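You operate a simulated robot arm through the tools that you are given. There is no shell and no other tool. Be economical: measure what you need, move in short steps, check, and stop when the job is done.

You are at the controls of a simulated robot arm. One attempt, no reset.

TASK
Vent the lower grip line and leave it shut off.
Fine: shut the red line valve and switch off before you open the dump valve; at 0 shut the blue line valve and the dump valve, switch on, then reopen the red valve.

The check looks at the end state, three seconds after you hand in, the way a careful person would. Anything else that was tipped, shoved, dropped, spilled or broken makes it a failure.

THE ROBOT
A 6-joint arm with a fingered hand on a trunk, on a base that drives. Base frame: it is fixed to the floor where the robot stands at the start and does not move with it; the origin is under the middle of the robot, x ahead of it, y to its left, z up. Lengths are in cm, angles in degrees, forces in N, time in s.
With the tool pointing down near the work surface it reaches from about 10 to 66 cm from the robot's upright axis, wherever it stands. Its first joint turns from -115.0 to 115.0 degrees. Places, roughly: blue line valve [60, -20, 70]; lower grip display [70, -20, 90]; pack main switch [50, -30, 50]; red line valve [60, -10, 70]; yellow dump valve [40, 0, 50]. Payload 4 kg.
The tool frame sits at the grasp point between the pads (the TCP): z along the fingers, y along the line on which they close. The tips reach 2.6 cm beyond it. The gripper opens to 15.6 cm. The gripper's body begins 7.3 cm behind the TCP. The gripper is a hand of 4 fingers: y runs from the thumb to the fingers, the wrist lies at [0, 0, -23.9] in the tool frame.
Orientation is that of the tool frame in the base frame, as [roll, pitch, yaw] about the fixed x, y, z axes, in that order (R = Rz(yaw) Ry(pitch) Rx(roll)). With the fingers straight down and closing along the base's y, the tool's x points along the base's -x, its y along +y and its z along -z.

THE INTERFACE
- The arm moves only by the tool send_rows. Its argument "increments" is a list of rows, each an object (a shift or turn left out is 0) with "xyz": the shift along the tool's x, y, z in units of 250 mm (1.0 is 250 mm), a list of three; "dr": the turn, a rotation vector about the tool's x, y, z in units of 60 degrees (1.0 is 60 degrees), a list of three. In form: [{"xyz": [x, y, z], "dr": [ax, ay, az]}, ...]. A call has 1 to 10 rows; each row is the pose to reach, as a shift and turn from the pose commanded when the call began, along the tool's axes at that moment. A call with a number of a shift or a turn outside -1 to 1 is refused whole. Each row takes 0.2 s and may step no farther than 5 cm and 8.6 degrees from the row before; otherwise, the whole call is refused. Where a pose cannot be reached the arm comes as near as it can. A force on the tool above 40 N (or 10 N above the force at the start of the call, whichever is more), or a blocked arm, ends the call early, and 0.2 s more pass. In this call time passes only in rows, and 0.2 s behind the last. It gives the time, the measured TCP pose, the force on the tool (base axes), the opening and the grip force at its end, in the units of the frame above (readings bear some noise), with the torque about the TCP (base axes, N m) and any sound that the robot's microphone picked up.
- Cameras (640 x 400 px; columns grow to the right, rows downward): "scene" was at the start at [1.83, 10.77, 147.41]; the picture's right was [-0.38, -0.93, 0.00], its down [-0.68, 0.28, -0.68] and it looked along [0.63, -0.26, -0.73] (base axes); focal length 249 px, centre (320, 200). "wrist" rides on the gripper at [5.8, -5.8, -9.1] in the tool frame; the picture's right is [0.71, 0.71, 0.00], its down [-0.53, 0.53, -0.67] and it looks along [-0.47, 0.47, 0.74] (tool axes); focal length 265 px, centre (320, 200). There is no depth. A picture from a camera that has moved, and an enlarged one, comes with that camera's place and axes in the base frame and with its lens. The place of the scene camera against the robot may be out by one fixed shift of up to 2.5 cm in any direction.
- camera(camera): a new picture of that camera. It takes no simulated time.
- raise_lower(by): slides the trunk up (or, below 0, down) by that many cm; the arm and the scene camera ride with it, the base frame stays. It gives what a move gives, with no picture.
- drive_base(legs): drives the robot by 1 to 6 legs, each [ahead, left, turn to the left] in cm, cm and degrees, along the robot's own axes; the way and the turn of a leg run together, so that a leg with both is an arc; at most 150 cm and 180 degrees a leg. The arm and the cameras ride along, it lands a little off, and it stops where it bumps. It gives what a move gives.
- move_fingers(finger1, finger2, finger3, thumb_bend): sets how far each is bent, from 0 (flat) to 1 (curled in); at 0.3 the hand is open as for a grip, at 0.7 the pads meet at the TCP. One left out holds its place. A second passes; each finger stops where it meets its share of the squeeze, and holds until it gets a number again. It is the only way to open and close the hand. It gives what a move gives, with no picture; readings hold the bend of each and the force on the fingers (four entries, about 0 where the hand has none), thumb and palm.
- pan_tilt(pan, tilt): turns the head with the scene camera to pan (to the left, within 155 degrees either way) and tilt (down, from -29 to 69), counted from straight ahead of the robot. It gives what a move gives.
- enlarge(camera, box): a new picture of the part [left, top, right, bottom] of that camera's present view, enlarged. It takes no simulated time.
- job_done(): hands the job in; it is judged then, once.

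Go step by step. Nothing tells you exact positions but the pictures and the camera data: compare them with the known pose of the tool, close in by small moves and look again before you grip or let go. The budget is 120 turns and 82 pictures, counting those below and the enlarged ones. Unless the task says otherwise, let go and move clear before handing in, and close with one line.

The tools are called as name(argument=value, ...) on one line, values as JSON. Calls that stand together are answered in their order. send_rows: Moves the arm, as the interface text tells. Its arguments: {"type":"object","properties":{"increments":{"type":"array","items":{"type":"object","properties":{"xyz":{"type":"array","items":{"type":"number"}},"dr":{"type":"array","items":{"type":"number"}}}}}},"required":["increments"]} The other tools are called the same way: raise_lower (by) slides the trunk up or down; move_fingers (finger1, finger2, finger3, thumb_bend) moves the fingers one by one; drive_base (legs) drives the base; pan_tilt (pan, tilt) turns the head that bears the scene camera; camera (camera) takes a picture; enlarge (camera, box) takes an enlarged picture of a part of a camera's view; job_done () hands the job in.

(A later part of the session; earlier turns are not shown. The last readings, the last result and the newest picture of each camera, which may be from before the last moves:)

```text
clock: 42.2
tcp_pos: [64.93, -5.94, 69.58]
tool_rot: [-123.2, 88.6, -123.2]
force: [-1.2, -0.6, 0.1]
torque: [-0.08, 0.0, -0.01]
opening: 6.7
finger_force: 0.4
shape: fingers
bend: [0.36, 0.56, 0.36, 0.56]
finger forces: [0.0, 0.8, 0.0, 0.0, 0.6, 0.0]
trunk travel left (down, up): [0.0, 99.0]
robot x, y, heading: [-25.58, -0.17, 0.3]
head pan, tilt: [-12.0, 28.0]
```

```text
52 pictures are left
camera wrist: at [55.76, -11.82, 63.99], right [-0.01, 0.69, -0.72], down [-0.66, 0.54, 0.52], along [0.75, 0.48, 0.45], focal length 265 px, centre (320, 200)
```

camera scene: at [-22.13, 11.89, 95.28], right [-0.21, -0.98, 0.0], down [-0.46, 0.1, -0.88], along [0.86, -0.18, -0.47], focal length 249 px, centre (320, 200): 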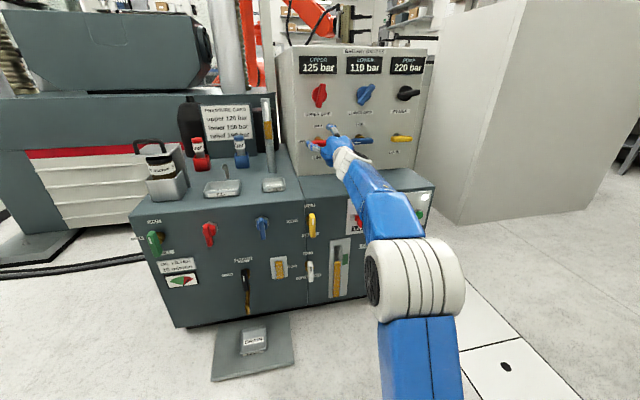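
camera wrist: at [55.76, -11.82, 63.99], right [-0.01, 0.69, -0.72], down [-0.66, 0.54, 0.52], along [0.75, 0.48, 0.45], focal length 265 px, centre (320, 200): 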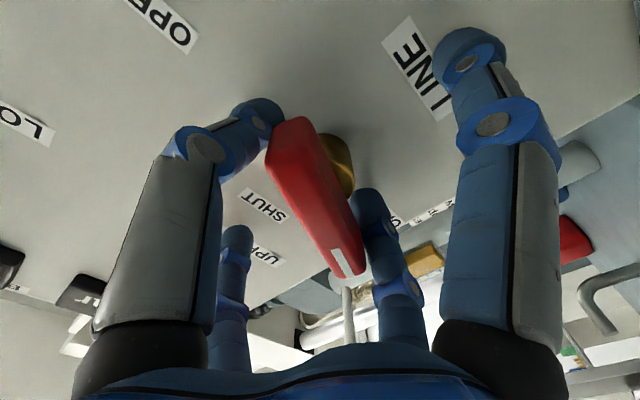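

The fork works: the bar is turning with little torque. I'll continue clockwise.

send_rows(increments=[{"dr": [0, 0, 0.125]}, {"dr": [0, 0, 0.25]}, {"dr": [0, 0, 0.375]}, {"dr": [0, 0, 0.5]}, {"dr": [0, 0, 0.625]}, {"dr": [0, 0, 0.75]}, {"dr": [0, 0, 0.875]}])

camera(camera="wrist")

enlarge(camera="scene", box=[270, 50, 420, 150])

```text
clock: 43.8
tcp_pos: [64.93, -5.85, 69.55]
tool_rot: [90.8, 38.6, 90.6]
force: [0.5, -0.3, 0.9]
torque: [0.01, 0.02, 0.02]
opening: 6.71
finger_force: 0.1
shape: fingers
bend: [0.36, 0.56, 0.36, 0.56]
finger forces: [0.0, 0.0, 0.0, 0.0, 0.1, 0.0]
trunk travel left (down, up): [0.0, 99.0]
robot x, y, heading: [-26.11, 0.03, -0.1]
head pan, tilt: [-12.0, 28.0]
```

```text
51 pictures are left
camera wrist: at [55.71, -5.01, 61.59], right [0.0, 0.99, 0.11], down [-0.66, -0.08, 0.75], along [0.75, -0.07, 0.66], focal length 265 px, centre (320, 200)
```

wrist: 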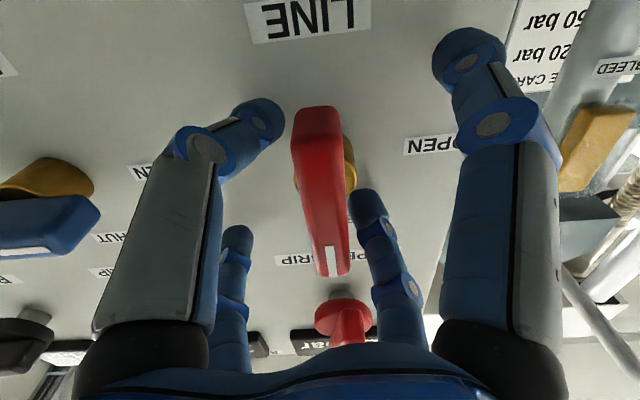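

```text
4.00 times, centred on (345, 100) of scene
camera zoom: at [-22.13, 11.89, 95.28], right [-0.21, -0.98, 0.0], down [-0.46, 0.1, -0.88], along [0.86, -0.18, -0.47], focal length 996 px, centre (220, 600)
```

zoom: 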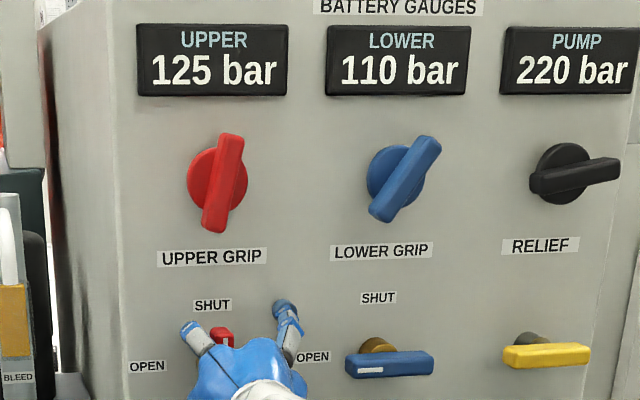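

The bar looks vertical with its mark up. I'll nudge a bit more to check it's at the stop.

send_rows(increments=[{"dr": [0, 0, 0.1]}, {"dr": [0, 0, 0.2]}, {"dr": [0, 0, 0.27]}])

camera(camera="wrist")

```text
clock: 44.6
tcp_pos: [64.95, -5.6, 69.49]
tool_rot: [90.8, 22.4, 90.4]
force: [0.0, 0.5, 0.8]
torque: [-0.07, 0.01, 0.03]
opening: 6.71
finger_force: 1.1
shape: fingers
bend: [0.36, 0.56, 0.36, 0.56]
finger forces: [0.0, 1.8, 0.1, 0.1, 0.0, 0.1]
trunk travel left (down, up): [0.0, 99.0]
robot x, y, heading: [-25.5, 0.32, 0.1]
head pan, tilt: [-12.0, 28.0]
```

```text
49 pictures are left
camera wrist: at [55.68, -2.71, 62.12], right [0.0, 0.92, 0.38], down [-0.66, -0.29, 0.7], along [0.75, -0.26, 0.61], focal length 265 px, centre (320, 200)
```

wrist: 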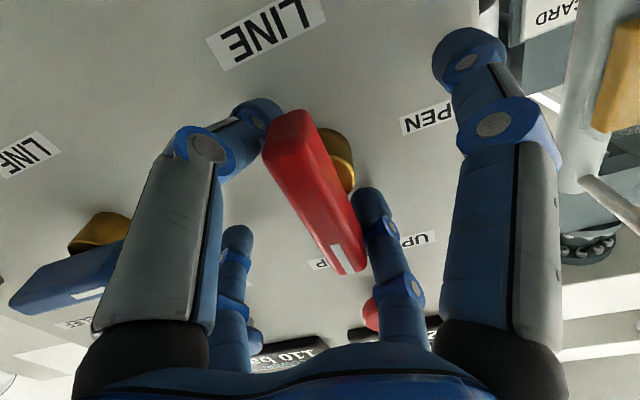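

The bar is at its stop. I'll release the pressure, withdraw and check with the scene camera.

send_rows(increments=[{"dr": [0, 0, -0.13]}, {"xyz": [0, 0, -0.15], "dr": [0, 0, -0.14]}, {"xyz": [0, 0, -0.34], "dr": [0, 0, -0.14]}, {"xyz": [0, 0, -0.52], "dr": [0, 0, -0.14]}, {"xyz": [0.1, 0, -0.7], "dr": [0, 0, -0.14]}])

enlarge(camera="scene", box=[270, 50, 440, 230])

```text
refused: row 5 steps farther than a row can; nothing moved
```

```text
2.22 times, centred on (355, 140) of scene
camera zoom: at [-22.13, 11.9, 95.28], right [-0.21, -0.98, 0.0], down [-0.46, 0.1, -0.88], along [0.86, -0.18, -0.47], focal length 554 px, centre (242, 333)
```

zoom: 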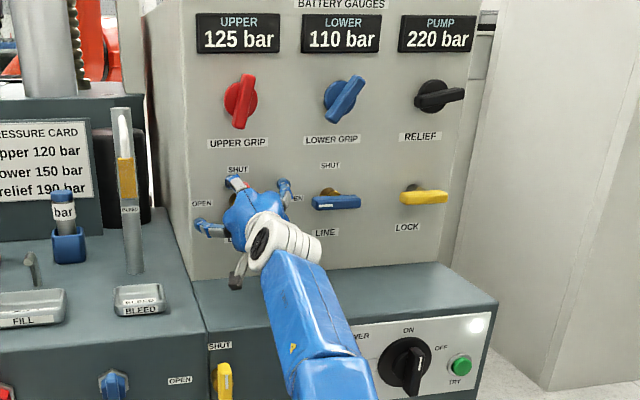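

I'll redo the withdrawal with legal steps.

send_rows(increments=[{"dr": [0, 0, -0.13]}, {"xyz": [0, 0, -0.15], "dr": [0, 0, -0.14]}, {"xyz": [0, 0, -0.34], "dr": [0, 0, -0.14]}, {"xyz": [0, 0, -0.52], "dr": [0, 0, -0.14]}, {"xyz": [0, 0, -0.7], "dr": [0, 0, -0.14]}])

send_rows(increments=[{"dr": [0, 0, -0.14]}, {"dr": [0, 0, -0.28]}, {"dr": [0, 0, -0.42]}, {"dr": [0, 0, -0.56]}, {"dr": [0, 0, -0.7]}, {"dr": [0, 0, -0.84]}, {"dr": [0, 0, -0.98]}])

camera(camera="scene")

camera(camera="wrist")

```text
clock: 45.8
tcp_pos: [47.43, -5.79, 69.62]
tool_rot: [90.9, 30.9, 90.7]
force: [0.2, 0.1, -0.2]
torque: [-0.02, -0.04, 0.03]
opening: 6.68
finger_force: 0.1
shape: fingers
bend: [0.36, 0.56, 0.36, 0.56]
finger forces: [0.1, 0.0, 0.0, 0.1, 0.1, 0.1]
trunk travel left (down, up): [0.0, 99.0]
robot x, y, heading: [-25.41, 0.11, -0.0]
head pan, tilt: [-12.0, 28.0]
```

```text
clock: 47.4
tcp_pos: [47.4, -5.77, 69.78]
tool_rot: [167.8, 89.3, 167.8]
force: [0.0, -0.7, -0.1]
torque: [0.03, 0.03, 0.0]
opening: 6.69
finger_force: 0.0
shape: fingers
bend: [0.36, 0.56, 0.36, 0.56]
finger forces: [0.1, 0.0, 0.0, 0.0, 0.0, 0.1]
trunk travel left (down, up): [0.0, 99.0]
robot x, y, heading: [-25.48, -0.3, -0.1]
head pan, tilt: [-12.0, 28.0]
```

```text
47 pictures are left
camera scene: at [-22.13, 11.89, 95.28], right [-0.21, -0.98, 0.0], down [-0.46, 0.1, -0.88], along [0.86, -0.18, -0.47], focal length 249 px, centre (320, 200)
```

scene: 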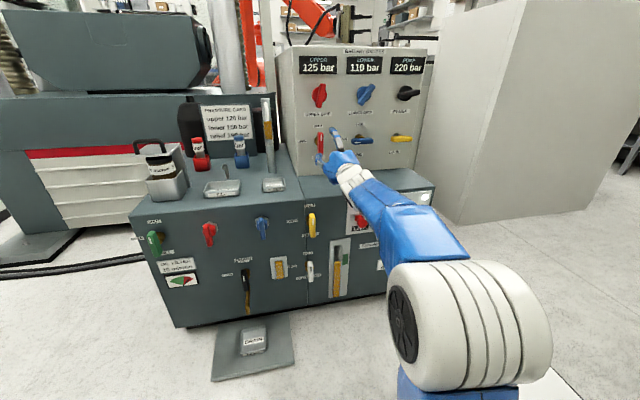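

```text
46 pictures are left
camera wrist: at [38.17, -11.72, 64.09], right [-0.01, 0.71, -0.71], down [-0.66, 0.52, 0.54], along [0.75, 0.47, 0.46], focal length 265 px, centre (320, 200)
```

wrist: 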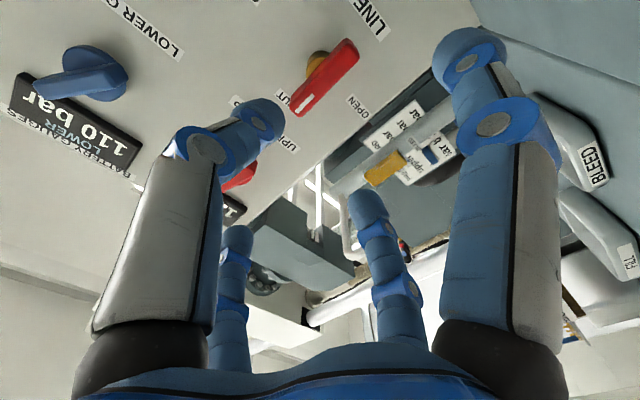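

The red valve is vertical with its mark up: shut. Next is the main switch; I'll back off 20 cm and lower the hand to its height.

drive_base(legs=[[-20, 0, 0]])

enlarge(camera="scene", box=[290, 150, 450, 290])

send_rows(increments=[{"xyz": [0.1, -0.1, 0]}, {"xyz": [0.2, -0.2, 0]}, {"xyz": [0.3, -0.3, 0]}, {"xyz": [0.4, -0.4, 0]}, {"xyz": [0.5, -0.5, 0]}, {"xyz": [0.6, -0.6, 0]}, {"xyz": [0.67, -0.69, 0]}, {"xyz": [0.67, -0.78, 0]}])

camera(camera="wrist")

```text
clock: 50.5
tcp_pos: [28.07, -5.95, 69.69]
tool_rot: [156.6, 89.2, 156.7]
force: [0.5, 0.3, -0.3]
torque: [-0.01, 0.01, -0.01]
opening: 6.71
finger_force: 0.1
shape: fingers
bend: [0.36, 0.56, 0.36, 0.56]
finger forces: [0.0, 0.1, 0.0, 0.0, 0.1, 0.1]
trunk travel left (down, up): [0.0, 99.0]
robot x, y, heading: [-44.8, -0.22, 0.1]
head pan, tilt: [-12.0, 28.0]
```

```text
2.86 times, centred on (370, 220) of scene
camera zoom: at [-41.73, 11.91, 95.28], right [-0.21, -0.98, 0.0], down [-0.46, 0.1, -0.88], along [0.86, -0.19, -0.47], focal length 712 px, centre (177, 143)
```

zoom: 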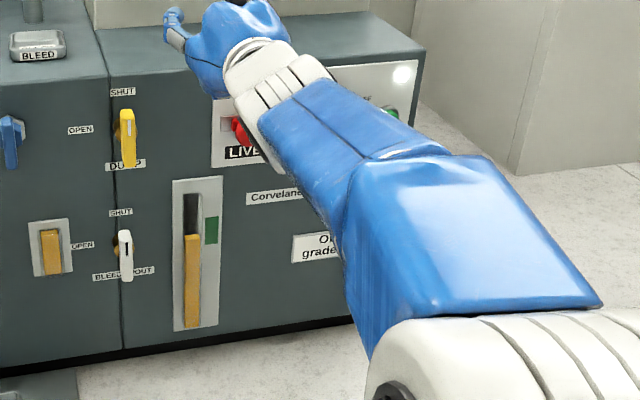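

```text
clock: 52.3
tcp_pos: [27.74, -25.42, 52.71]
tool_rot: [154.0, 89.2, 154.1]
force: [-0.8, 0.4, 0.0]
torque: [0.01, 0.0, 0.02]
opening: 6.69
finger_force: 0.1
shape: fingers
bend: [0.36, 0.56, 0.36, 0.56]
finger forces: [0.1, 0.0, 0.0, 0.0, 0.0, 0.0]
trunk travel left (down, up): [0.0, 99.0]
robot x, y, heading: [-44.87, 0.14, 0.1]
head pan, tilt: [-12.0, 28.0]
```

```text
44 pictures are left
camera wrist: at [18.47, -31.34, 47.14], right [-0.01, 0.71, -0.7], down [-0.66, 0.52, 0.54], along [0.75, 0.47, 0.47], focal length 265 px, centre (320, 200)
```

wrist: 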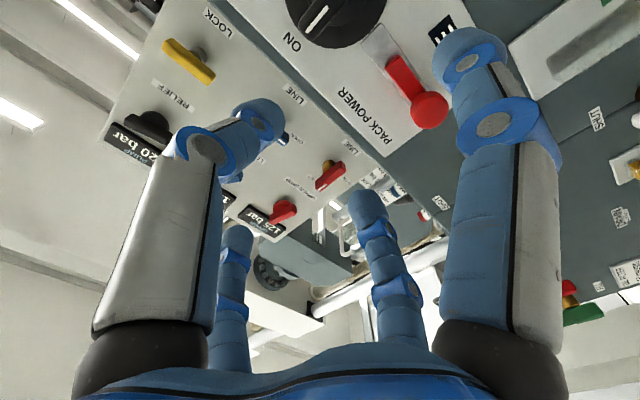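

The level pose is reached here. I'll shift down and right toward the switch and look again.

send_rows(increments=[{"xyz": [0.1, -0.06, 0]}, {"xyz": [0.2, -0.12, 0]}])

camera(camera="wrist")

enlarge(camera="scene", box=[290, 150, 450, 290])

```text
clock: 52.9
tcp_pos: [27.81, -28.41, 47.91]
tool_rot: [158.4, 89.3, 158.3]
force: [0.5, -0.4, 0.8]
torque: [0.02, 0.03, 0.01]
opening: 6.7
finger_force: 0.1
shape: fingers
bend: [0.36, 0.56, 0.36, 0.56]
finger forces: [0.1, 0.1, 0.0, 0.0, 0.0, 0.1]
trunk travel left (down, up): [0.0, 99.0]
robot x, y, heading: [-45.49, 0.27, 0.1]
head pan, tilt: [-12.0, 28.0]
```

```text
43 pictures are left
camera wrist: at [18.59, -34.27, 42.26], right [-0.01, 0.71, -0.7], down [-0.66, 0.52, 0.54], along [0.75, 0.47, 0.47], focal length 265 px, centre (320, 200)
```

wrist: 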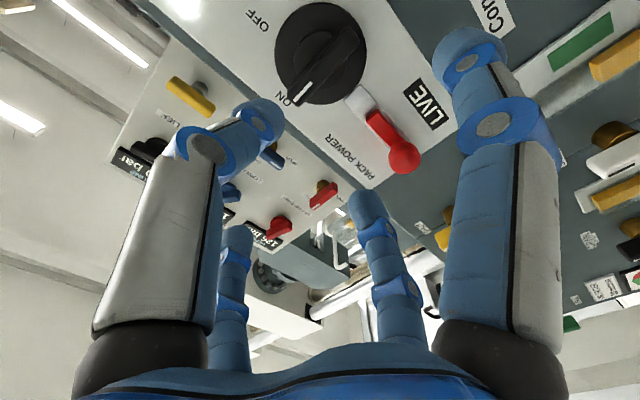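

```text
2.86 times, centred on (370, 220) of scene
camera zoom: at [-41.75, 11.93, 95.28], right [-0.21, -0.98, 0.0], down [-0.46, 0.1, -0.88], along [0.86, -0.19, -0.47], focal length 712 px, centre (177, 143)
```

zoom: 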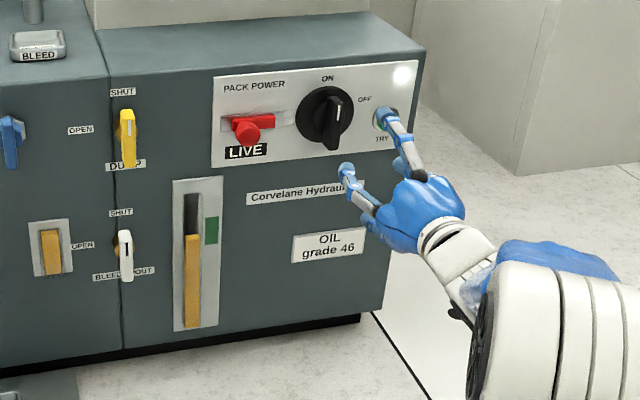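

The switch centre is near [46.5, -29, 46.3], with its bar vertical at ON. I'll set fingers 1 and 3 as the fork, roll -45° and move to a standoff.

move_fingers(finger1=0.56, finger2=0.36, finger3=0.56, thumb_bend=0.36)

send_rows(increments=[{"xyz": [0.02, -0.01, 0.05], "dr": [0, 0, -0.125]}, {"xyz": [0.04, -0.02, 0.1], "dr": [0, 0, -0.25]}, {"xyz": [0.064, -0.024, 0.15], "dr": [0, 0, -0.375]}, {"xyz": [0.064, -0.024, 0.22], "dr": [0, 0, -0.5]}, {"xyz": [0.064, -0.024, 0.3], "dr": [0, 0, -0.625]}, {"xyz": [0.064, -0.024, 0.37], "dr": [0, 0, -0.75]}])

camera(camera="wrist")

enlarge(camera="scene", box=[310, 150, 430, 225])

```text
clock: 53.9
tcp_pos: [27.72, -28.38, 47.9]
tool_rot: [156.7, 89.4, 156.7]
force: [0.4, 0.0, 1.2]
torque: [-0.01, 0.0, 0.0]
opening: 6.71
finger_force: 0.1
shape: fingers
bend: [0.56, 0.36, 0.56, 0.36]
finger forces: [0.1, 0.0, 0.0, 0.1, 0.1, 0.0]
trunk travel left (down, up): [0.0, 99.0]
robot x, y, heading: [-45.4, 0.02, -0.3]
head pan, tilt: [-12.0, 28.0]
```

```text
clock: 55.3
tcp_pos: [37.0, -28.92, 45.97]
tool_rot: [-91.0, 45.1, -90.8]
force: [-0.3, 0.7, 1.0]
torque: [-0.03, 0.01, 0.01]
opening: 6.73
finger_force: 0.0
shape: fingers
bend: [0.56, 0.36, 0.56, 0.36]
finger forces: [0.0, 0.0, 0.1, 0.0, 0.0, 0.0]
trunk travel left (down, up): [0.0, 99.0]
robot x, y, heading: [-45.44, -0.02, -0.2]
head pan, tilt: [-12.0, 28.0]
```

```text
41 pictures are left
camera wrist: at [27.87, -37.22, 46.16], right [-0.01, 0.0, -1.0], down [-0.67, 0.74, 0.01], along [0.74, 0.67, -0.01], focal length 265 px, centre (320, 200)
```

wrist: 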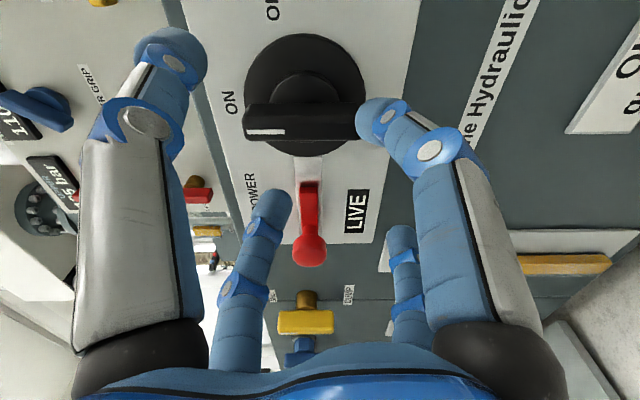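

```text
5.33 times, centred on (370, 188) of scene
camera zoom: at [-41.75, 11.91, 95.28], right [-0.21, -0.98, 0.0], down [-0.46, 0.1, -0.88], along [0.86, -0.19, -0.47], focal length 1328 px, centre (53, 267)
```

zoom: 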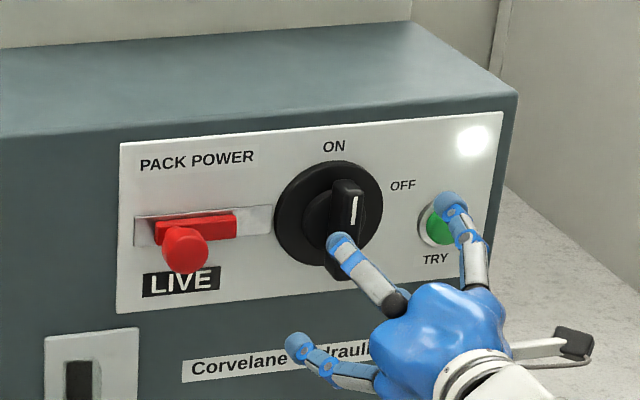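

The bar face is at about x=43.5 and the centre near [47, -29.7, 46.8]. I'll move in with the fork and roll clockwise.

send_rows(increments=[{"xyz": [0, -0.045, 0.08]}, {"xyz": [0, -0.045, 0.16]}, {"xyz": [0, -0.045, 0.235]}])

camera(camera="wrist")

```text
clock: 56.1
tcp_pos: [42.89, -29.82, 46.92]
tool_rot: [-91.0, 45.2, -90.7]
force: [0.0, -0.7, 0.8]
torque: [0.0, -0.01, 0.01]
opening: 6.73
finger_force: 0.0
shape: fingers
bend: [0.56, 0.36, 0.56, 0.36]
finger forces: [0.1, 0.1, 0.0, 0.1, 0.0, 0.0]
trunk travel left (down, up): [0.0, 99.0]
robot x, y, heading: [-45.09, -0.09, -0.4]
head pan, tilt: [-12.0, 28.0]
```

```text
39 pictures are left
camera wrist: at [33.75, -38.06, 47.06], right [-0.01, 0.01, -1.0], down [-0.67, 0.74, 0.01], along [0.74, 0.67, 0.0], focal length 265 px, centre (320, 200)
```

wrist: 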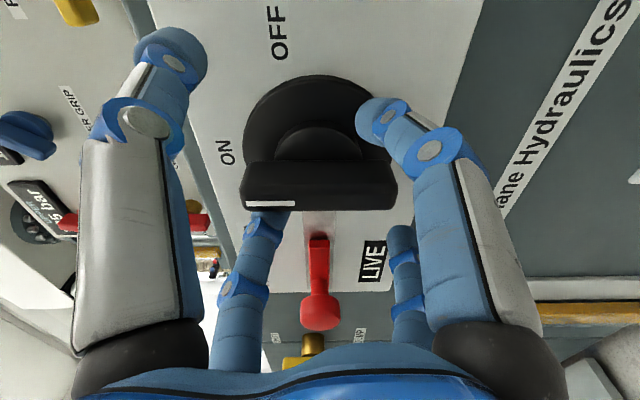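

Aligned: finger3 is left of the bar's top and finger1 is right of its bottom. Rolling clockwise.

send_rows(increments=[{"dr": [0, 0, 0.125]}, {"dr": [0, 0, 0.25]}, {"dr": [0, 0, 0.375]}, {"dr": [0, 0, 0.5]}, {"dr": [0, 0, 0.625]}, {"dr": [0, 0, 0.75]}, {"dr": [0, 0, 0.875]}])

camera(camera="wrist")

enlarge(camera="scene", box=[310, 60, 430, 225])

```text
clock: 57.7
tcp_pos: [42.8, -29.75, 46.87]
tool_rot: [94.8, 82.0, 94.7]
force: [-0.2, 0.9, -0.2]
torque: [-0.03, -0.01, 0.04]
opening: 6.71
finger_force: 0.6
shape: fingers
bend: [0.56, 0.36, 0.56, 0.36]
finger forces: [0.0, 0.0, 0.8, 0.1, 0.0, 0.1]
trunk travel left (down, up): [0.0, 99.0]
robot x, y, heading: [-45.3, 0.27, -0.2]
head pan, tilt: [-12.0, 28.0]
```

```text
38 pictures are left
camera wrist: at [33.58, -34.83, 40.52], right [-0.01, 0.8, -0.6], down [-0.66, 0.45, 0.6], along [0.75, 0.4, 0.52], focal length 265 px, centre (320, 200)
```

wrist: 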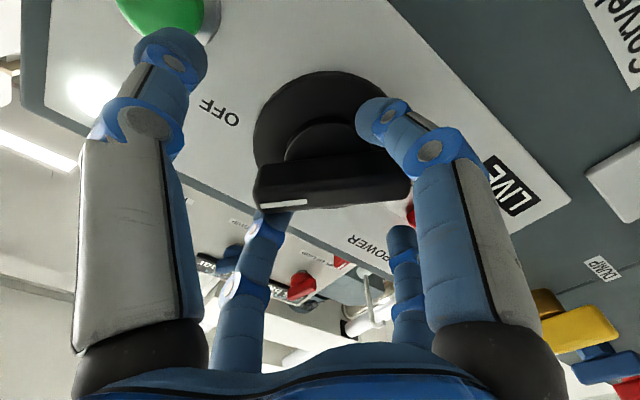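

```text
2.42 times, centred on (370, 142) of scene
camera zoom: at [-41.74, 11.91, 95.28], right [-0.21, -0.98, 0.0], down [-0.46, 0.1, -0.88], along [0.86, -0.19, -0.47], focal length 604 px, centre (199, 339)
```

zoom: 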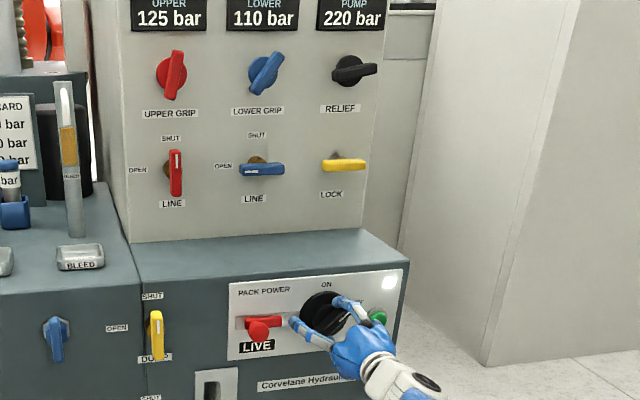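

The bar is following, roughly 50° round. I'll tuck the idle fingers in to stay clear of the TRY button and the slider knob, then continue.

move_fingers(finger2=0.46, thumb_bend=0.46)

send_rows(increments=[{"dr": [0, 0, 0.08]}, {"dr": [0, 0, 0.16]}, {"dr": [0, 0, 0.25]}])

camera(camera="wrist")

enlarge(camera="scene", box=[310, 60, 430, 225])

```text
clock: 58.7
tcp_pos: [42.77, -29.87, 46.91]
tool_rot: [95.1, 82.3, 95.0]
force: [0.3, 0.7, 0.3]
torque: [-0.01, 0.04, 0.01]
opening: 5.01
finger_force: 0.4
shape: fingers
bend: [0.56, 0.46, 0.56, 0.46]
finger forces: [0.0, 0.0, 0.7, 0.0, 0.1, 0.1]
trunk travel left (down, up): [0.0, 99.0]
robot x, y, heading: [-44.84, 0.17, -0.3]
head pan, tilt: [-12.0, 28.0]
```

```text
clock: 59.5
tcp_pos: [42.73, -29.89, 46.77]
tool_rot: [91.8, 67.1, 91.6]
force: [0.6, 1.0, 0.8]
torque: [-0.02, -0.05, 0.03]
opening: 5.03
finger_force: 0.2
shape: fingers
bend: [0.56, 0.46, 0.56, 0.46]
finger forces: [0.0, 0.0, 0.8, 0.0, 0.0, 0.1]
trunk travel left (down, up): [0.0, 99.0]
robot x, y, heading: [-45.32, 0.24, -0.5]
head pan, tilt: [-12.0, 28.0]
```

```text
36 pictures are left
camera wrist: at [33.57, -32.97, 39.43], right [0.0, 0.93, -0.38], down [-0.66, 0.28, 0.7], along [0.75, 0.25, 0.61], focal length 265 px, centre (320, 200)
```

wrist: 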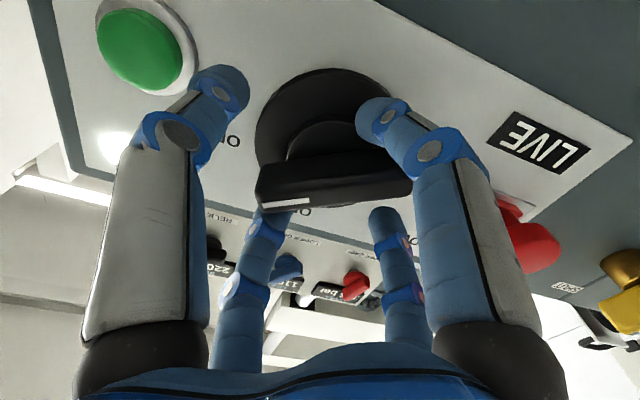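

```text
2.42 times, centred on (370, 142) of scene
camera zoom: at [-41.74, 11.92, 95.28], right [-0.21, -0.98, 0.0], down [-0.46, 0.1, -0.88], along [0.86, -0.19, -0.47], focal length 604 px, centre (199, 339)
```

zoom: 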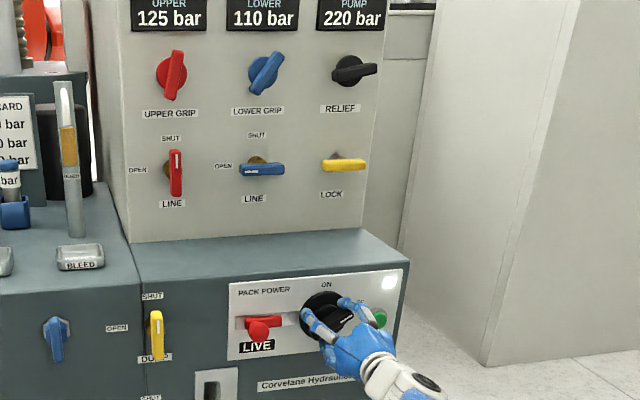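

The bar is about 60–65° round and still moving freely. I'll go a little more.

send_rows(increments=[{"dr": [0, 0, 0.08]}, {"dr": [0, 0, 0.16]}, {"dr": [0, 0, 0.24]}])

camera(camera="wrist")

```text
clock: 60.3
tcp_pos: [42.72, -29.75, 46.74]
tool_rot: [91.2, 52.7, 90.9]
force: [0.5, -1.1, 0.3]
torque: [0.04, -0.03, -0.01]
opening: 5.02
finger_force: 0.1
shape: fingers
bend: [0.56, 0.46, 0.56, 0.46]
finger forces: [0.0, 0.1, 0.1, 0.0, 0.0, 0.1]
trunk travel left (down, up): [0.0, 99.0]
robot x, y, heading: [-45.41, 0.07, -0.1]
head pan, tilt: [-12.0, 28.0]
```

```text
34 pictures are left
camera wrist: at [33.59, -30.95, 38.86], right [0.0, 0.99, -0.13], down [-0.66, 0.1, 0.75], along [0.75, 0.09, 0.65], focal length 265 px, centre (320, 200)
```

wrist: 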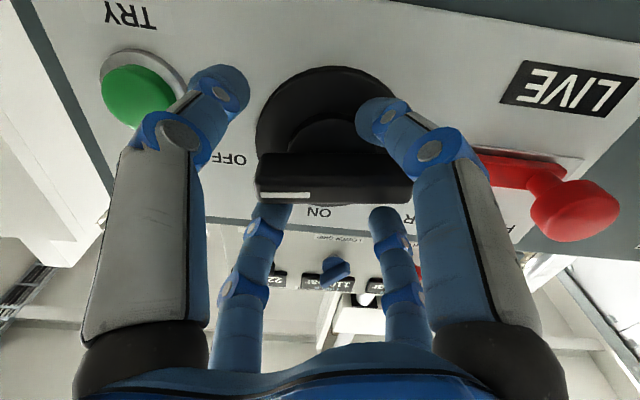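

The mark now points to the right and the force has dropped, as if it had snapped over. I'll check for the stop and then the scene.

send_rows(increments=[{"dr": [0, 0, 0.1]}, {"dr": [0, 0, 0.18]}])

send_rows(increments=[{"dr": [0, 0, -0.14]}, {"dr": [0, 0, -0.2]}, {"xyz": [0, 0, -0.15], "dr": [0, 0, -0.2]}, {"xyz": [0, 0, -0.35], "dr": [0, 0, -0.2]}, {"xyz": [0, 0, -0.52], "dr": [0, 0, -0.2]}])

enlarge(camera="scene", box=[290, 60, 450, 225])

```text
clock: 60.9
tcp_pos: [42.88, -29.72, 46.92]
tool_rot: [90.9, 41.9, 90.6]
force: [-0.5, 0.2, -0.7]
torque: [-0.04, 0.0, -0.01]
opening: 4.99
finger_force: 0.0
shape: fingers
bend: [0.56, 0.46, 0.56, 0.46]
finger forces: [0.1, 0.0, 0.1, 0.0, 0.1, 0.0]
trunk travel left (down, up): [0.0, 99.0]
robot x, y, heading: [-44.99, -0.16, -0.2]
head pan, tilt: [-12.0, 28.0]
```

```text
clock: 62.1
tcp_pos: [29.98, -29.62, 47.04]
tool_rot: [91.1, 54.0, 90.9]
force: [-0.4, -0.1, -1.0]
torque: [-0.01, 0.0, 0.0]
opening: 4.99
finger_force: 0.1
shape: fingers
bend: [0.56, 0.46, 0.56, 0.46]
finger forces: [0.0, 0.0, 0.0, 0.0, 0.1, 0.0]
trunk travel left (down, up): [0.0, 99.0]
robot x, y, heading: [-45.35, 0.0, -0.1]
head pan, tilt: [-12.0, 28.0]
```

```text
2.42 times, centred on (370, 142) of scene
camera zoom: at [-41.69, 11.92, 95.28], right [-0.21, -0.98, 0.0], down [-0.46, 0.1, -0.88], along [0.86, -0.19, -0.47], focal length 604 px, centre (199, 339)
```

zoom: 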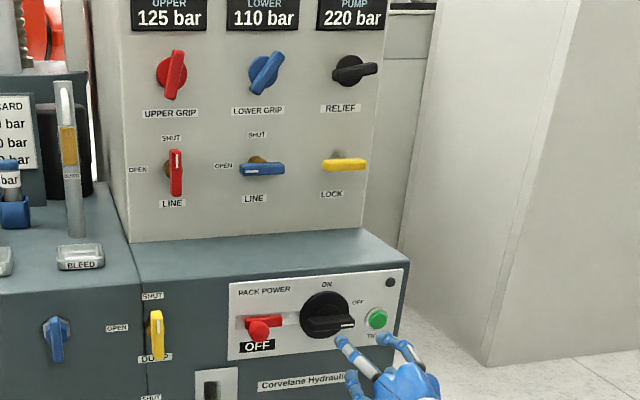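

The legend reads OFF and the lamp is out. Next is the dump valve, whose bar is vertical (SHUT) and needs 90° counter-clockwise to OPEN; I'll move left to a standoff in front of it.

send_rows(increments=[{"xyz": [0.09, 0.14, 0]}, {"xyz": [0.18, 0.28, 0]}, {"xyz": [0.27, 0.42, 0]}, {"xyz": [0.36, 0.56, 0]}, {"xyz": [0.45, 0.7, 0]}])

send_rows(increments=[{"xyz": [0.09, 0.14, 0], "dr": [0, 0, 0.05]}, {"xyz": [0.18, 0.28, 0], "dr": [0, 0, 0.1]}, {"xyz": [0.22, 0.345, 0], "dr": [0, 0, 0.15]}])

camera(camera="wrist")

enlarge(camera="scene", box=[240, 140, 400, 260])

```text
clock: 63.3
tcp_pos: [29.99, -8.89, 48.22]
tool_rot: [91.3, 54.0, 90.8]
force: [0.5, -0.5, 0.1]
torque: [0.04, 0.02, 0.0]
opening: 4.98
finger_force: 0.0
shape: fingers
bend: [0.56, 0.46, 0.56, 0.46]
finger forces: [0.1, 0.1, 0.0, 0.0, 0.0, 0.0]
trunk travel left (down, up): [0.0, 99.0]
robot x, y, heading: [-45.19, 0.25, -0.1]
head pan, tilt: [-12.0, 28.0]
```

```text
clock: 64.1
tcp_pos: [29.78, 1.24, 48.9]
tool_rot: [91.0, 44.9, 90.6]
force: [0.1, 0.0, -0.3]
torque: [0.01, 0.0, 0.02]
opening: 5.0
finger_force: 0.1
shape: fingers
bend: [0.56, 0.46, 0.56, 0.46]
finger forces: [0.0, 0.0, 0.1, 0.0, 0.0, 0.0]
trunk travel left (down, up): [0.0, 99.0]
robot x, y, heading: [-45.35, -0.01, -0.0]
head pan, tilt: [-12.0, 28.0]
```

```text
32 pictures are left
camera wrist: at [20.51, 1.18, 40.88], right [0.0, 1.0, 0.0], down [-0.66, 0.0, 0.75], along [0.75, 0.0, 0.66], focal length 265 px, centre (320, 200)
```

wrist: 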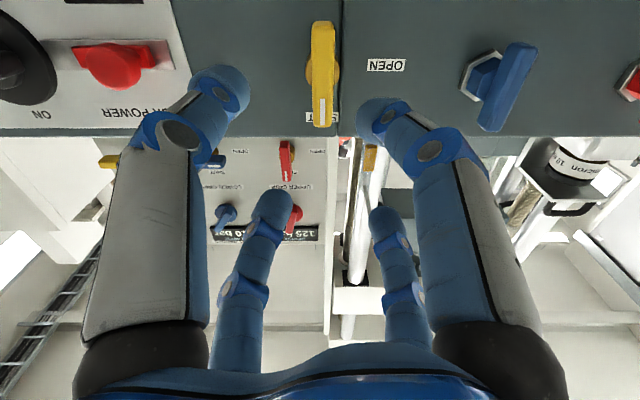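

```text
3.33 times, centred on (320, 200) of scene
camera zoom: at [-41.73, 11.9, 95.29], right [-0.21, -0.98, 0.0], down [-0.46, 0.1, -0.88], along [0.86, -0.19, -0.47], focal length 830 px, centre (320, 200)
```

zoom: 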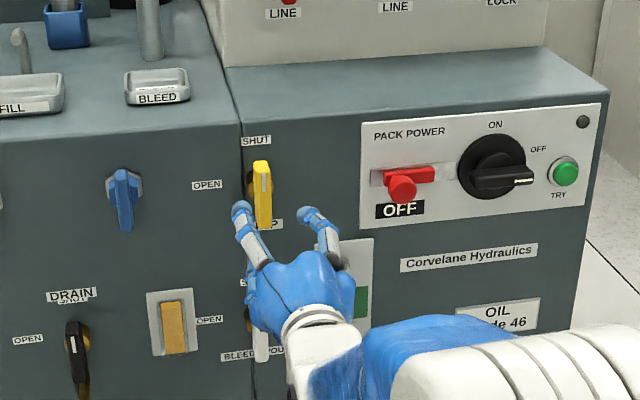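

The dump bar centre is about [44.3, 1.4, 47.8]. I'll advance with the fork, finger3 right of the top and finger1 left of the bottom.

send_rows(increments=[{"xyz": [0.037, -0.025, 0.14]}, {"xyz": [0.037, -0.025, 0.3]}, {"xyz": [0.037, -0.025, 0.44]}, {"xyz": [0.037, -0.025, 0.56]}])

camera(camera="wrist")

```text
clock: 65.1
tcp_pos: [44.06, 1.35, 47.48]
tool_rot: [90.9, 45.0, 90.6]
force: [0.3, -0.2, -1.0]
torque: [-0.02, 0.04, -0.01]
opening: 4.98
finger_force: 0.1
shape: fingers
bend: [0.56, 0.46, 0.56, 0.46]
finger forces: [0.0, 0.0, 0.0, 0.0, 0.0, 0.0]
trunk travel left (down, up): [0.0, 99.0]
robot x, y, heading: [-45.14, 0.04, -0.1]
head pan, tilt: [-12.0, 28.0]
```

```text
30 pictures are left
camera wrist: at [34.65, 1.26, 39.5], right [0.0, 1.0, 0.0], down [-0.66, 0.0, 0.75], along [0.75, 0.0, 0.66], focal length 265 px, centre (320, 200)
```

wrist: 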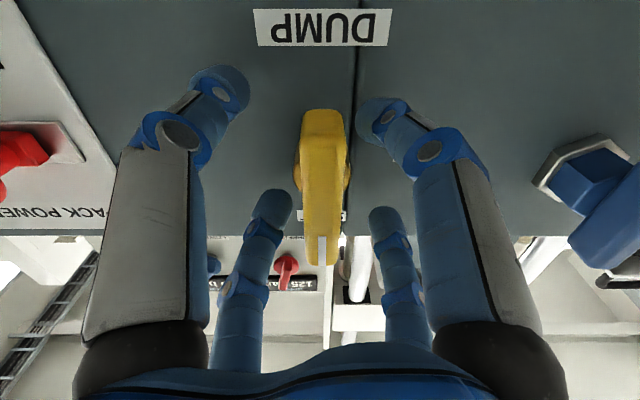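

Aligned. Rolling counter-clockwise.

send_rows(increments=[{"dr": [0, 0, -0.125]}, {"dr": [0, 0, -0.25]}, {"dr": [0, 0, -0.375]}, {"dr": [0, 0, -0.5]}, {"dr": [0, 0, -0.625]}, {"dr": [0, 0, -0.75]}, {"dr": [0, 0, -0.875]}, {"dr": [0, 0, -1.0]}])

camera(camera="wrist")

camera(camera="scene")

```text
clock: 66.9
tcp_pos: [43.92, 1.49, 47.6]
tool_rot: [-92.7, 74.8, -92.4]
force: [-0.7, -1.8, 1.0]
torque: [0.04, -0.01, -0.05]
opening: 5.04
finger_force: 0.2
shape: fingers
bend: [0.56, 0.46, 0.56, 0.46]
finger forces: [0.0, 0.0, 1.3, 0.0, 0.1, 0.1]
trunk travel left (down, up): [0.0, 99.0]
robot x, y, heading: [-45.15, 0.07, -0.2]
head pan, tilt: [-12.0, 28.0]
```

```text
29 pictures are left
camera wrist: at [34.7, -5.75, 43.69], right [-0.01, 0.5, -0.87], down [-0.66, 0.65, 0.38], along [0.75, 0.58, 0.32], focal length 265 px, centre (320, 200)
```

wrist: 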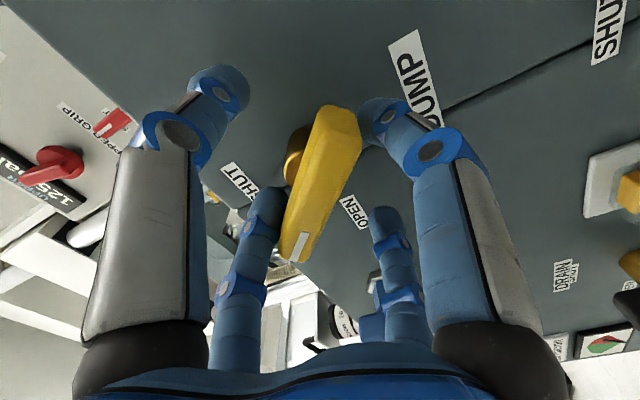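

```text
28 pictures are left
camera scene: at [-41.74, 11.91, 95.29], right [-0.21, -0.98, 0.0], down [-0.46, 0.1, -0.88], along [0.86, -0.19, -0.47], focal length 249 px, centre (320, 200)
```

scene: 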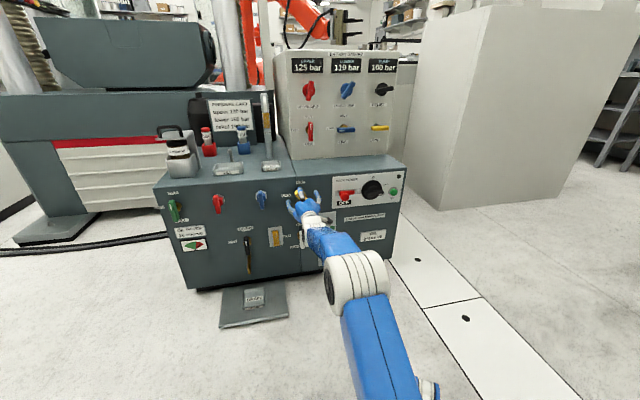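

It's turning; pump pressure is already falling. Continuing counter-clockwise.

send_rows(increments=[{"dr": [0, 0, -0.125]}, {"dr": [0, 0, -0.25]}, {"dr": [0, 0, -0.375]}, {"dr": [0, 0, -0.5]}, {"dr": [0, 0, -0.625]}, {"dr": [0, 0, -0.75]}, {"dr": [0, 0, -0.85]}])

camera(camera="wrist")

enlarge(camera="scene", box=[260, 45, 410, 215])

```text
clock: 68.5
tcp_pos: [43.9, 1.4, 47.6]
tool_rot: [-90.5, 23.9, -90.3]
force: [0.8, -1.5, 2.7]
torque: [0.13, -0.08, -0.01]
opening: 5.0
finger_force: 1.7
shape: fingers
bend: [0.56, 0.46, 0.56, 0.46]
finger forces: [0.0, 0.0, 3.1, 0.0, 0.1, 0.0]
trunk travel left (down, up): [0.0, 99.0]
robot x, y, heading: [-45.26, 0.22, -0.0]
head pan, tilt: [-12.0, 28.0]
```

```text
27 pictures are left
camera wrist: at [34.73, -6.3, 50.78], right [-0.01, -0.36, -0.93], down [-0.67, 0.69, -0.26], along [0.74, 0.62, -0.25], focal length 265 px, centre (320, 200)
```

wrist: 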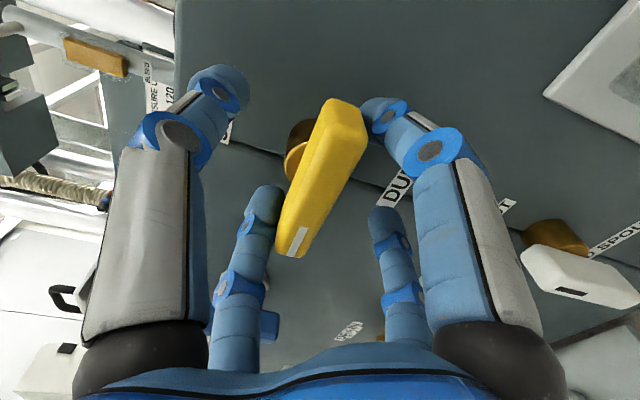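

```text
2.35 times, centred on (335, 130) of scene
camera zoom: at [-41.76, 11.91, 95.29], right [-0.21, -0.98, 0.0], down [-0.46, 0.1, -0.88], along [0.86, -0.19, -0.47], focal length 586 px, centre (285, 365)
```

zoom: 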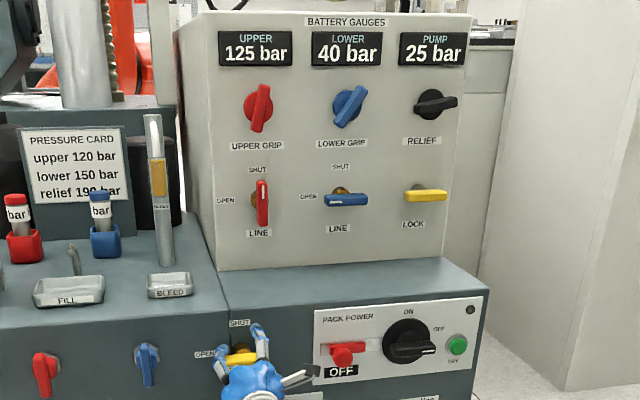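

The dump is open and the lower line is dropping (40 bar). I'll withdraw from it and move to in front of the blue line valve while it bleeds to 0.

send_rows(increments=[{"dr": [0, 0, 0.12]}, {"xyz": [0, 0, -0.12], "dr": [0, 0, 0.2]}, {"xyz": [0, 0, -0.3], "dr": [0, 0, 0.3]}, {"xyz": [0, 0, -0.48], "dr": [0, 0, 0.35]}, {"xyz": [0, 0, -0.58], "dr": [0, 0, 0.35]}])

send_rows(increments=[{"xyz": [0, -0.19, 0]}, {"xyz": [0, -0.38, 0]}, {"xyz": [0, -0.57, 0]}, {"xyz": [0, -0.76, 0]}, {"xyz": [0, -0.95, 0]}])

send_rows(increments=[{"xyz": [0, -0.15, 0]}, {"xyz": [0.01, -0.3, 0]}])

move_fingers(finger1=0.44, finger2=0.56, finger3=0.44, thumb_bend=0.56)

drive_base(legs=[[20, 0, 0]])

camera(camera="wrist")

enlarge(camera="scene", box=[260, 45, 440, 245])

```text
clock: 69.7
tcp_pos: [29.39, 1.55, 47.63]
tool_rot: [-90.9, 45.2, -90.7]
force: [-0.5, -0.1, 0.1]
torque: [-0.03, -0.03, -0.02]
opening: 5.01
finger_force: 0.0
shape: fingers
bend: [0.56, 0.46, 0.56, 0.46]
finger forces: [0.1, 0.1, 0.0, 0.0, 0.1, 0.1]
trunk travel left (down, up): [0.0, 99.0]
robot x, y, heading: [-45.07, -0.35, 0.0]
head pan, tilt: [-12.0, 28.0]
```

```text
clock: 70.9
tcp_pos: [29.66, -15.1, 64.76]
tool_rot: [-91.0, 45.0, -90.8]
force: [0.4, -0.5, -0.2]
torque: [-0.02, -0.02, -0.03]
opening: 5.04
finger_force: 0.1
shape: fingers
bend: [0.56, 0.46, 0.56, 0.46]
finger forces: [0.0, 0.0, 0.0, 0.0, 0.0, 0.0]
trunk travel left (down, up): [0.0, 99.0]
robot x, y, heading: [-44.96, -0.06, -0.3]
head pan, tilt: [-12.0, 28.0]
```

```text
clock: 71.5
tcp_pos: [29.63, -20.83, 69.55]
tool_rot: [-91.1, 44.9, -90.8]
force: [-0.3, -0.2, 0.1]
torque: [0.0, 0.01, 0.0]
opening: 5.01
finger_force: 0.0
shape: fingers
bend: [0.56, 0.46, 0.56, 0.46]
finger forces: [0.1, 0.0, 0.1, 0.0, 0.1, 0.0]
trunk travel left (down, up): [0.0, 99.0]
robot x, y, heading: [-45.32, -0.0, -0.1]
head pan, tilt: [-12.0, 28.0]
```

```text
clock: 72.5
tcp_pos: [29.63, -20.84, 69.65]
tool_rot: [-91.0, 45.1, -90.7]
force: [0.4, -0.4, 0.3]
torque: [-0.01, 0.05, 0.02]
opening: 5.31
finger_force: 0.0
shape: fingers
bend: [0.44, 0.56, 0.44, 0.56]
finger forces: [0.1, 0.0, 0.0, 0.0, 0.0, 0.1]
trunk travel left (down, up): [0.0, 99.0]
robot x, y, heading: [-45.18, -0.29, 0.3]
head pan, tilt: [-12.0, 28.0]
```

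```text
clock: 75.6
tcp_pos: [49.31, -21.14, 69.67]
tool_rot: [-90.9, 45.1, -90.8]
force: [-0.8, 0.3, -0.2]
torque: [-0.02, -0.04, -0.01]
opening: 5.27
finger_force: 0.1
shape: fingers
bend: [0.44, 0.56, 0.44, 0.56]
finger forces: [0.0, 0.0, 0.1, 0.0, 0.0, 0.1]
trunk travel left (down, up): [0.0, 99.0]
robot x, y, heading: [-25.19, -0.16, -0.1]
head pan, tilt: [-12.0, 28.0]
```

```text
25 pictures are left
camera wrist: at [40.16, -29.47, 69.83], right [-0.01, 0.0, -1.0], down [-0.66, 0.75, 0.01], along [0.75, 0.67, -0.01], focal length 265 px, centre (320, 200)
```

wrist: 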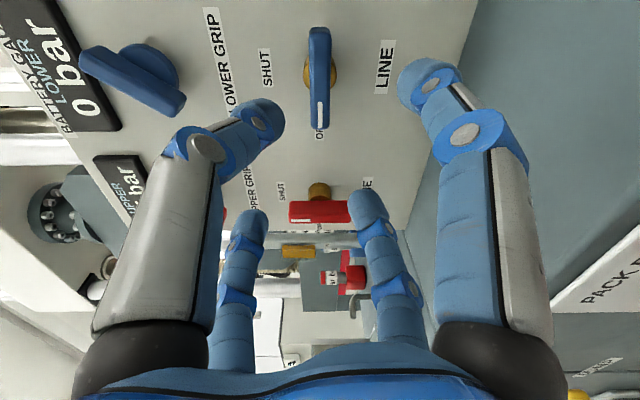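

```text
2.00 times, centred on (350, 145) of scene
camera zoom: at [-21.66, 11.83, 95.28], right [-0.21, -0.98, 0.0], down [-0.46, 0.1, -0.88], along [0.86, -0.19, -0.47], focal length 498 px, centre (260, 310)
```

zoom: 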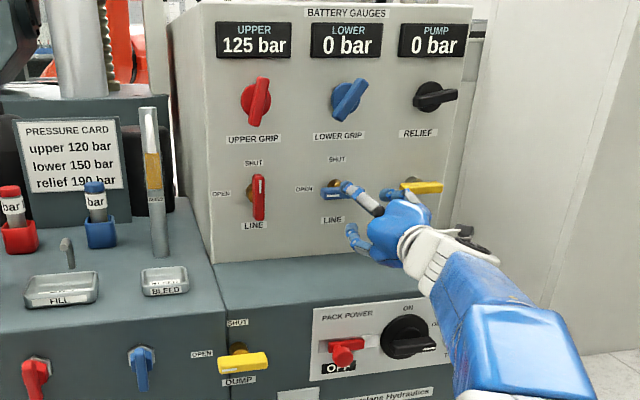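

The lower line is at 0 and the upper holds at 125. The blue bar is at about [65.4, -21.3, 69.6]; advance and turn it clockwise.

send_rows(increments=[{"xyz": [0.008, -0.003, 0.16]}, {"xyz": [0.008, -0.003, 0.32]}, {"xyz": [0.008, -0.003, 0.48]}, {"xyz": [0.008, -0.003, 0.62]}])

send_rows(increments=[{"dr": [0, 0, 0.125]}, {"dr": [0, 0, 0.25]}, {"dr": [0, 0, 0.375]}, {"dr": [0, 0, 0.5]}, {"dr": [0, 0, 0.625]}, {"dr": [0, 0, 0.75]}])

camera(camera="wrist")

```text
clock: 76.6
tcp_pos: [62.28, -21.54, 69.13]
tool_rot: [-91.2, 45.1, -91.0]
force: [1.7, -0.1, -1.6]
torque: [0.01, -0.12, 0.05]
opening: 5.3
finger_force: 0.2
shape: fingers
bend: [0.44, 0.56, 0.44, 0.56]
finger forces: [0.1, 0.0, 0.0, 0.0, 0.1, 0.1]
out of reach, approached as far as the arm can: row 4
trunk travel left (down, up): [0.0, 99.0]
robot x, y, heading: [-24.58, -0.24, -0.2]
head pan, tilt: [-12.0, 28.0]
```

```text
clock: 78.0
tcp_pos: [62.33, -21.47, 69.38]
tool_rot: [170.3, 89.4, 170.0]
force: [-0.3, -0.2, -1.2]
torque: [-0.06, -0.02, 0.02]
opening: 5.31
finger_force: 0.1
shape: fingers
bend: [0.44, 0.56, 0.44, 0.56]
finger forces: [0.0, 0.0, 0.0, 0.0, 0.1, 0.0]
trunk travel left (down, up): [0.0, 99.0]
robot x, y, heading: [-25.33, 0.03, -0.3]
head pan, tilt: [-12.0, 28.0]
```

```text
23 pictures are left
camera wrist: at [53.02, -27.3, 63.81], right [-0.01, 0.71, -0.71], down [-0.66, 0.53, 0.53], along [0.75, 0.47, 0.46], focal length 265 px, centre (320, 200)
```

wrist: 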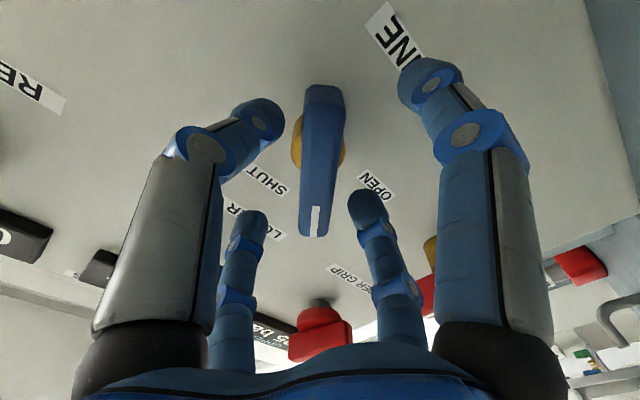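

It's turning (about 45°) though the arm is at its reach limit. I'll creep the base forward 2.5 cm for better engagement and continue.

drive_base(legs=[[2.3, 0, 0]])

send_rows(increments=[{"dr": [0, 0, 0.125]}, {"dr": [0, 0, 0.25]}, {"dr": [0, 0, 0.375]}, {"dr": [0, 0, 0.5]}, {"dr": [0, 0, 0.625]}, {"dr": [0, 0, 0.75]}, {"dr": [0, 0, 0.875]}])

camera(camera="wrist")

```text
clock: 79.0
tcp_pos: [64.6, -21.47, 69.51]
tool_rot: [-177.4, 89.5, -177.4]
force: [-0.2, 0.2, 0.4]
torque: [0.01, 0.0, 0.01]
opening: 5.32
finger_force: 0.1
shape: fingers
bend: [0.44, 0.56, 0.44, 0.56]
finger forces: [0.0, 0.0, 0.1, 0.1, 0.0, 0.0]
trunk travel left (down, up): [0.0, 99.0]
robot x, y, heading: [-22.64, -0.0, 0.0]
head pan, tilt: [-12.0, 28.0]
```

```text
clock: 80.6
tcp_pos: [64.52, -21.48, 69.5]
tool_rot: [90.7, 37.4, 90.3]
force: [-0.7, -0.1, 0.9]
torque: [0.0, 0.04, 0.01]
opening: 5.31
finger_force: 0.0
shape: fingers
bend: [0.44, 0.56, 0.44, 0.56]
finger forces: [0.1, 0.1, 0.1, 0.1, 0.0, 0.1]
trunk travel left (down, up): [0.0, 99.0]
robot x, y, heading: [-22.72, 0.24, -0.7]
head pan, tilt: [-12.0, 28.0]
```

```text
22 pictures are left
camera wrist: at [55.34, -20.42, 61.57], right [0.01, 0.99, 0.13], down [-0.66, -0.1, 0.74], along [0.75, -0.09, 0.65], focal length 265 px, centre (320, 200)
```

wrist: 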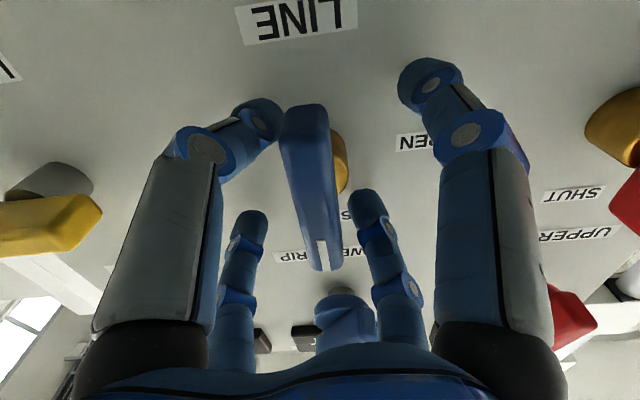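

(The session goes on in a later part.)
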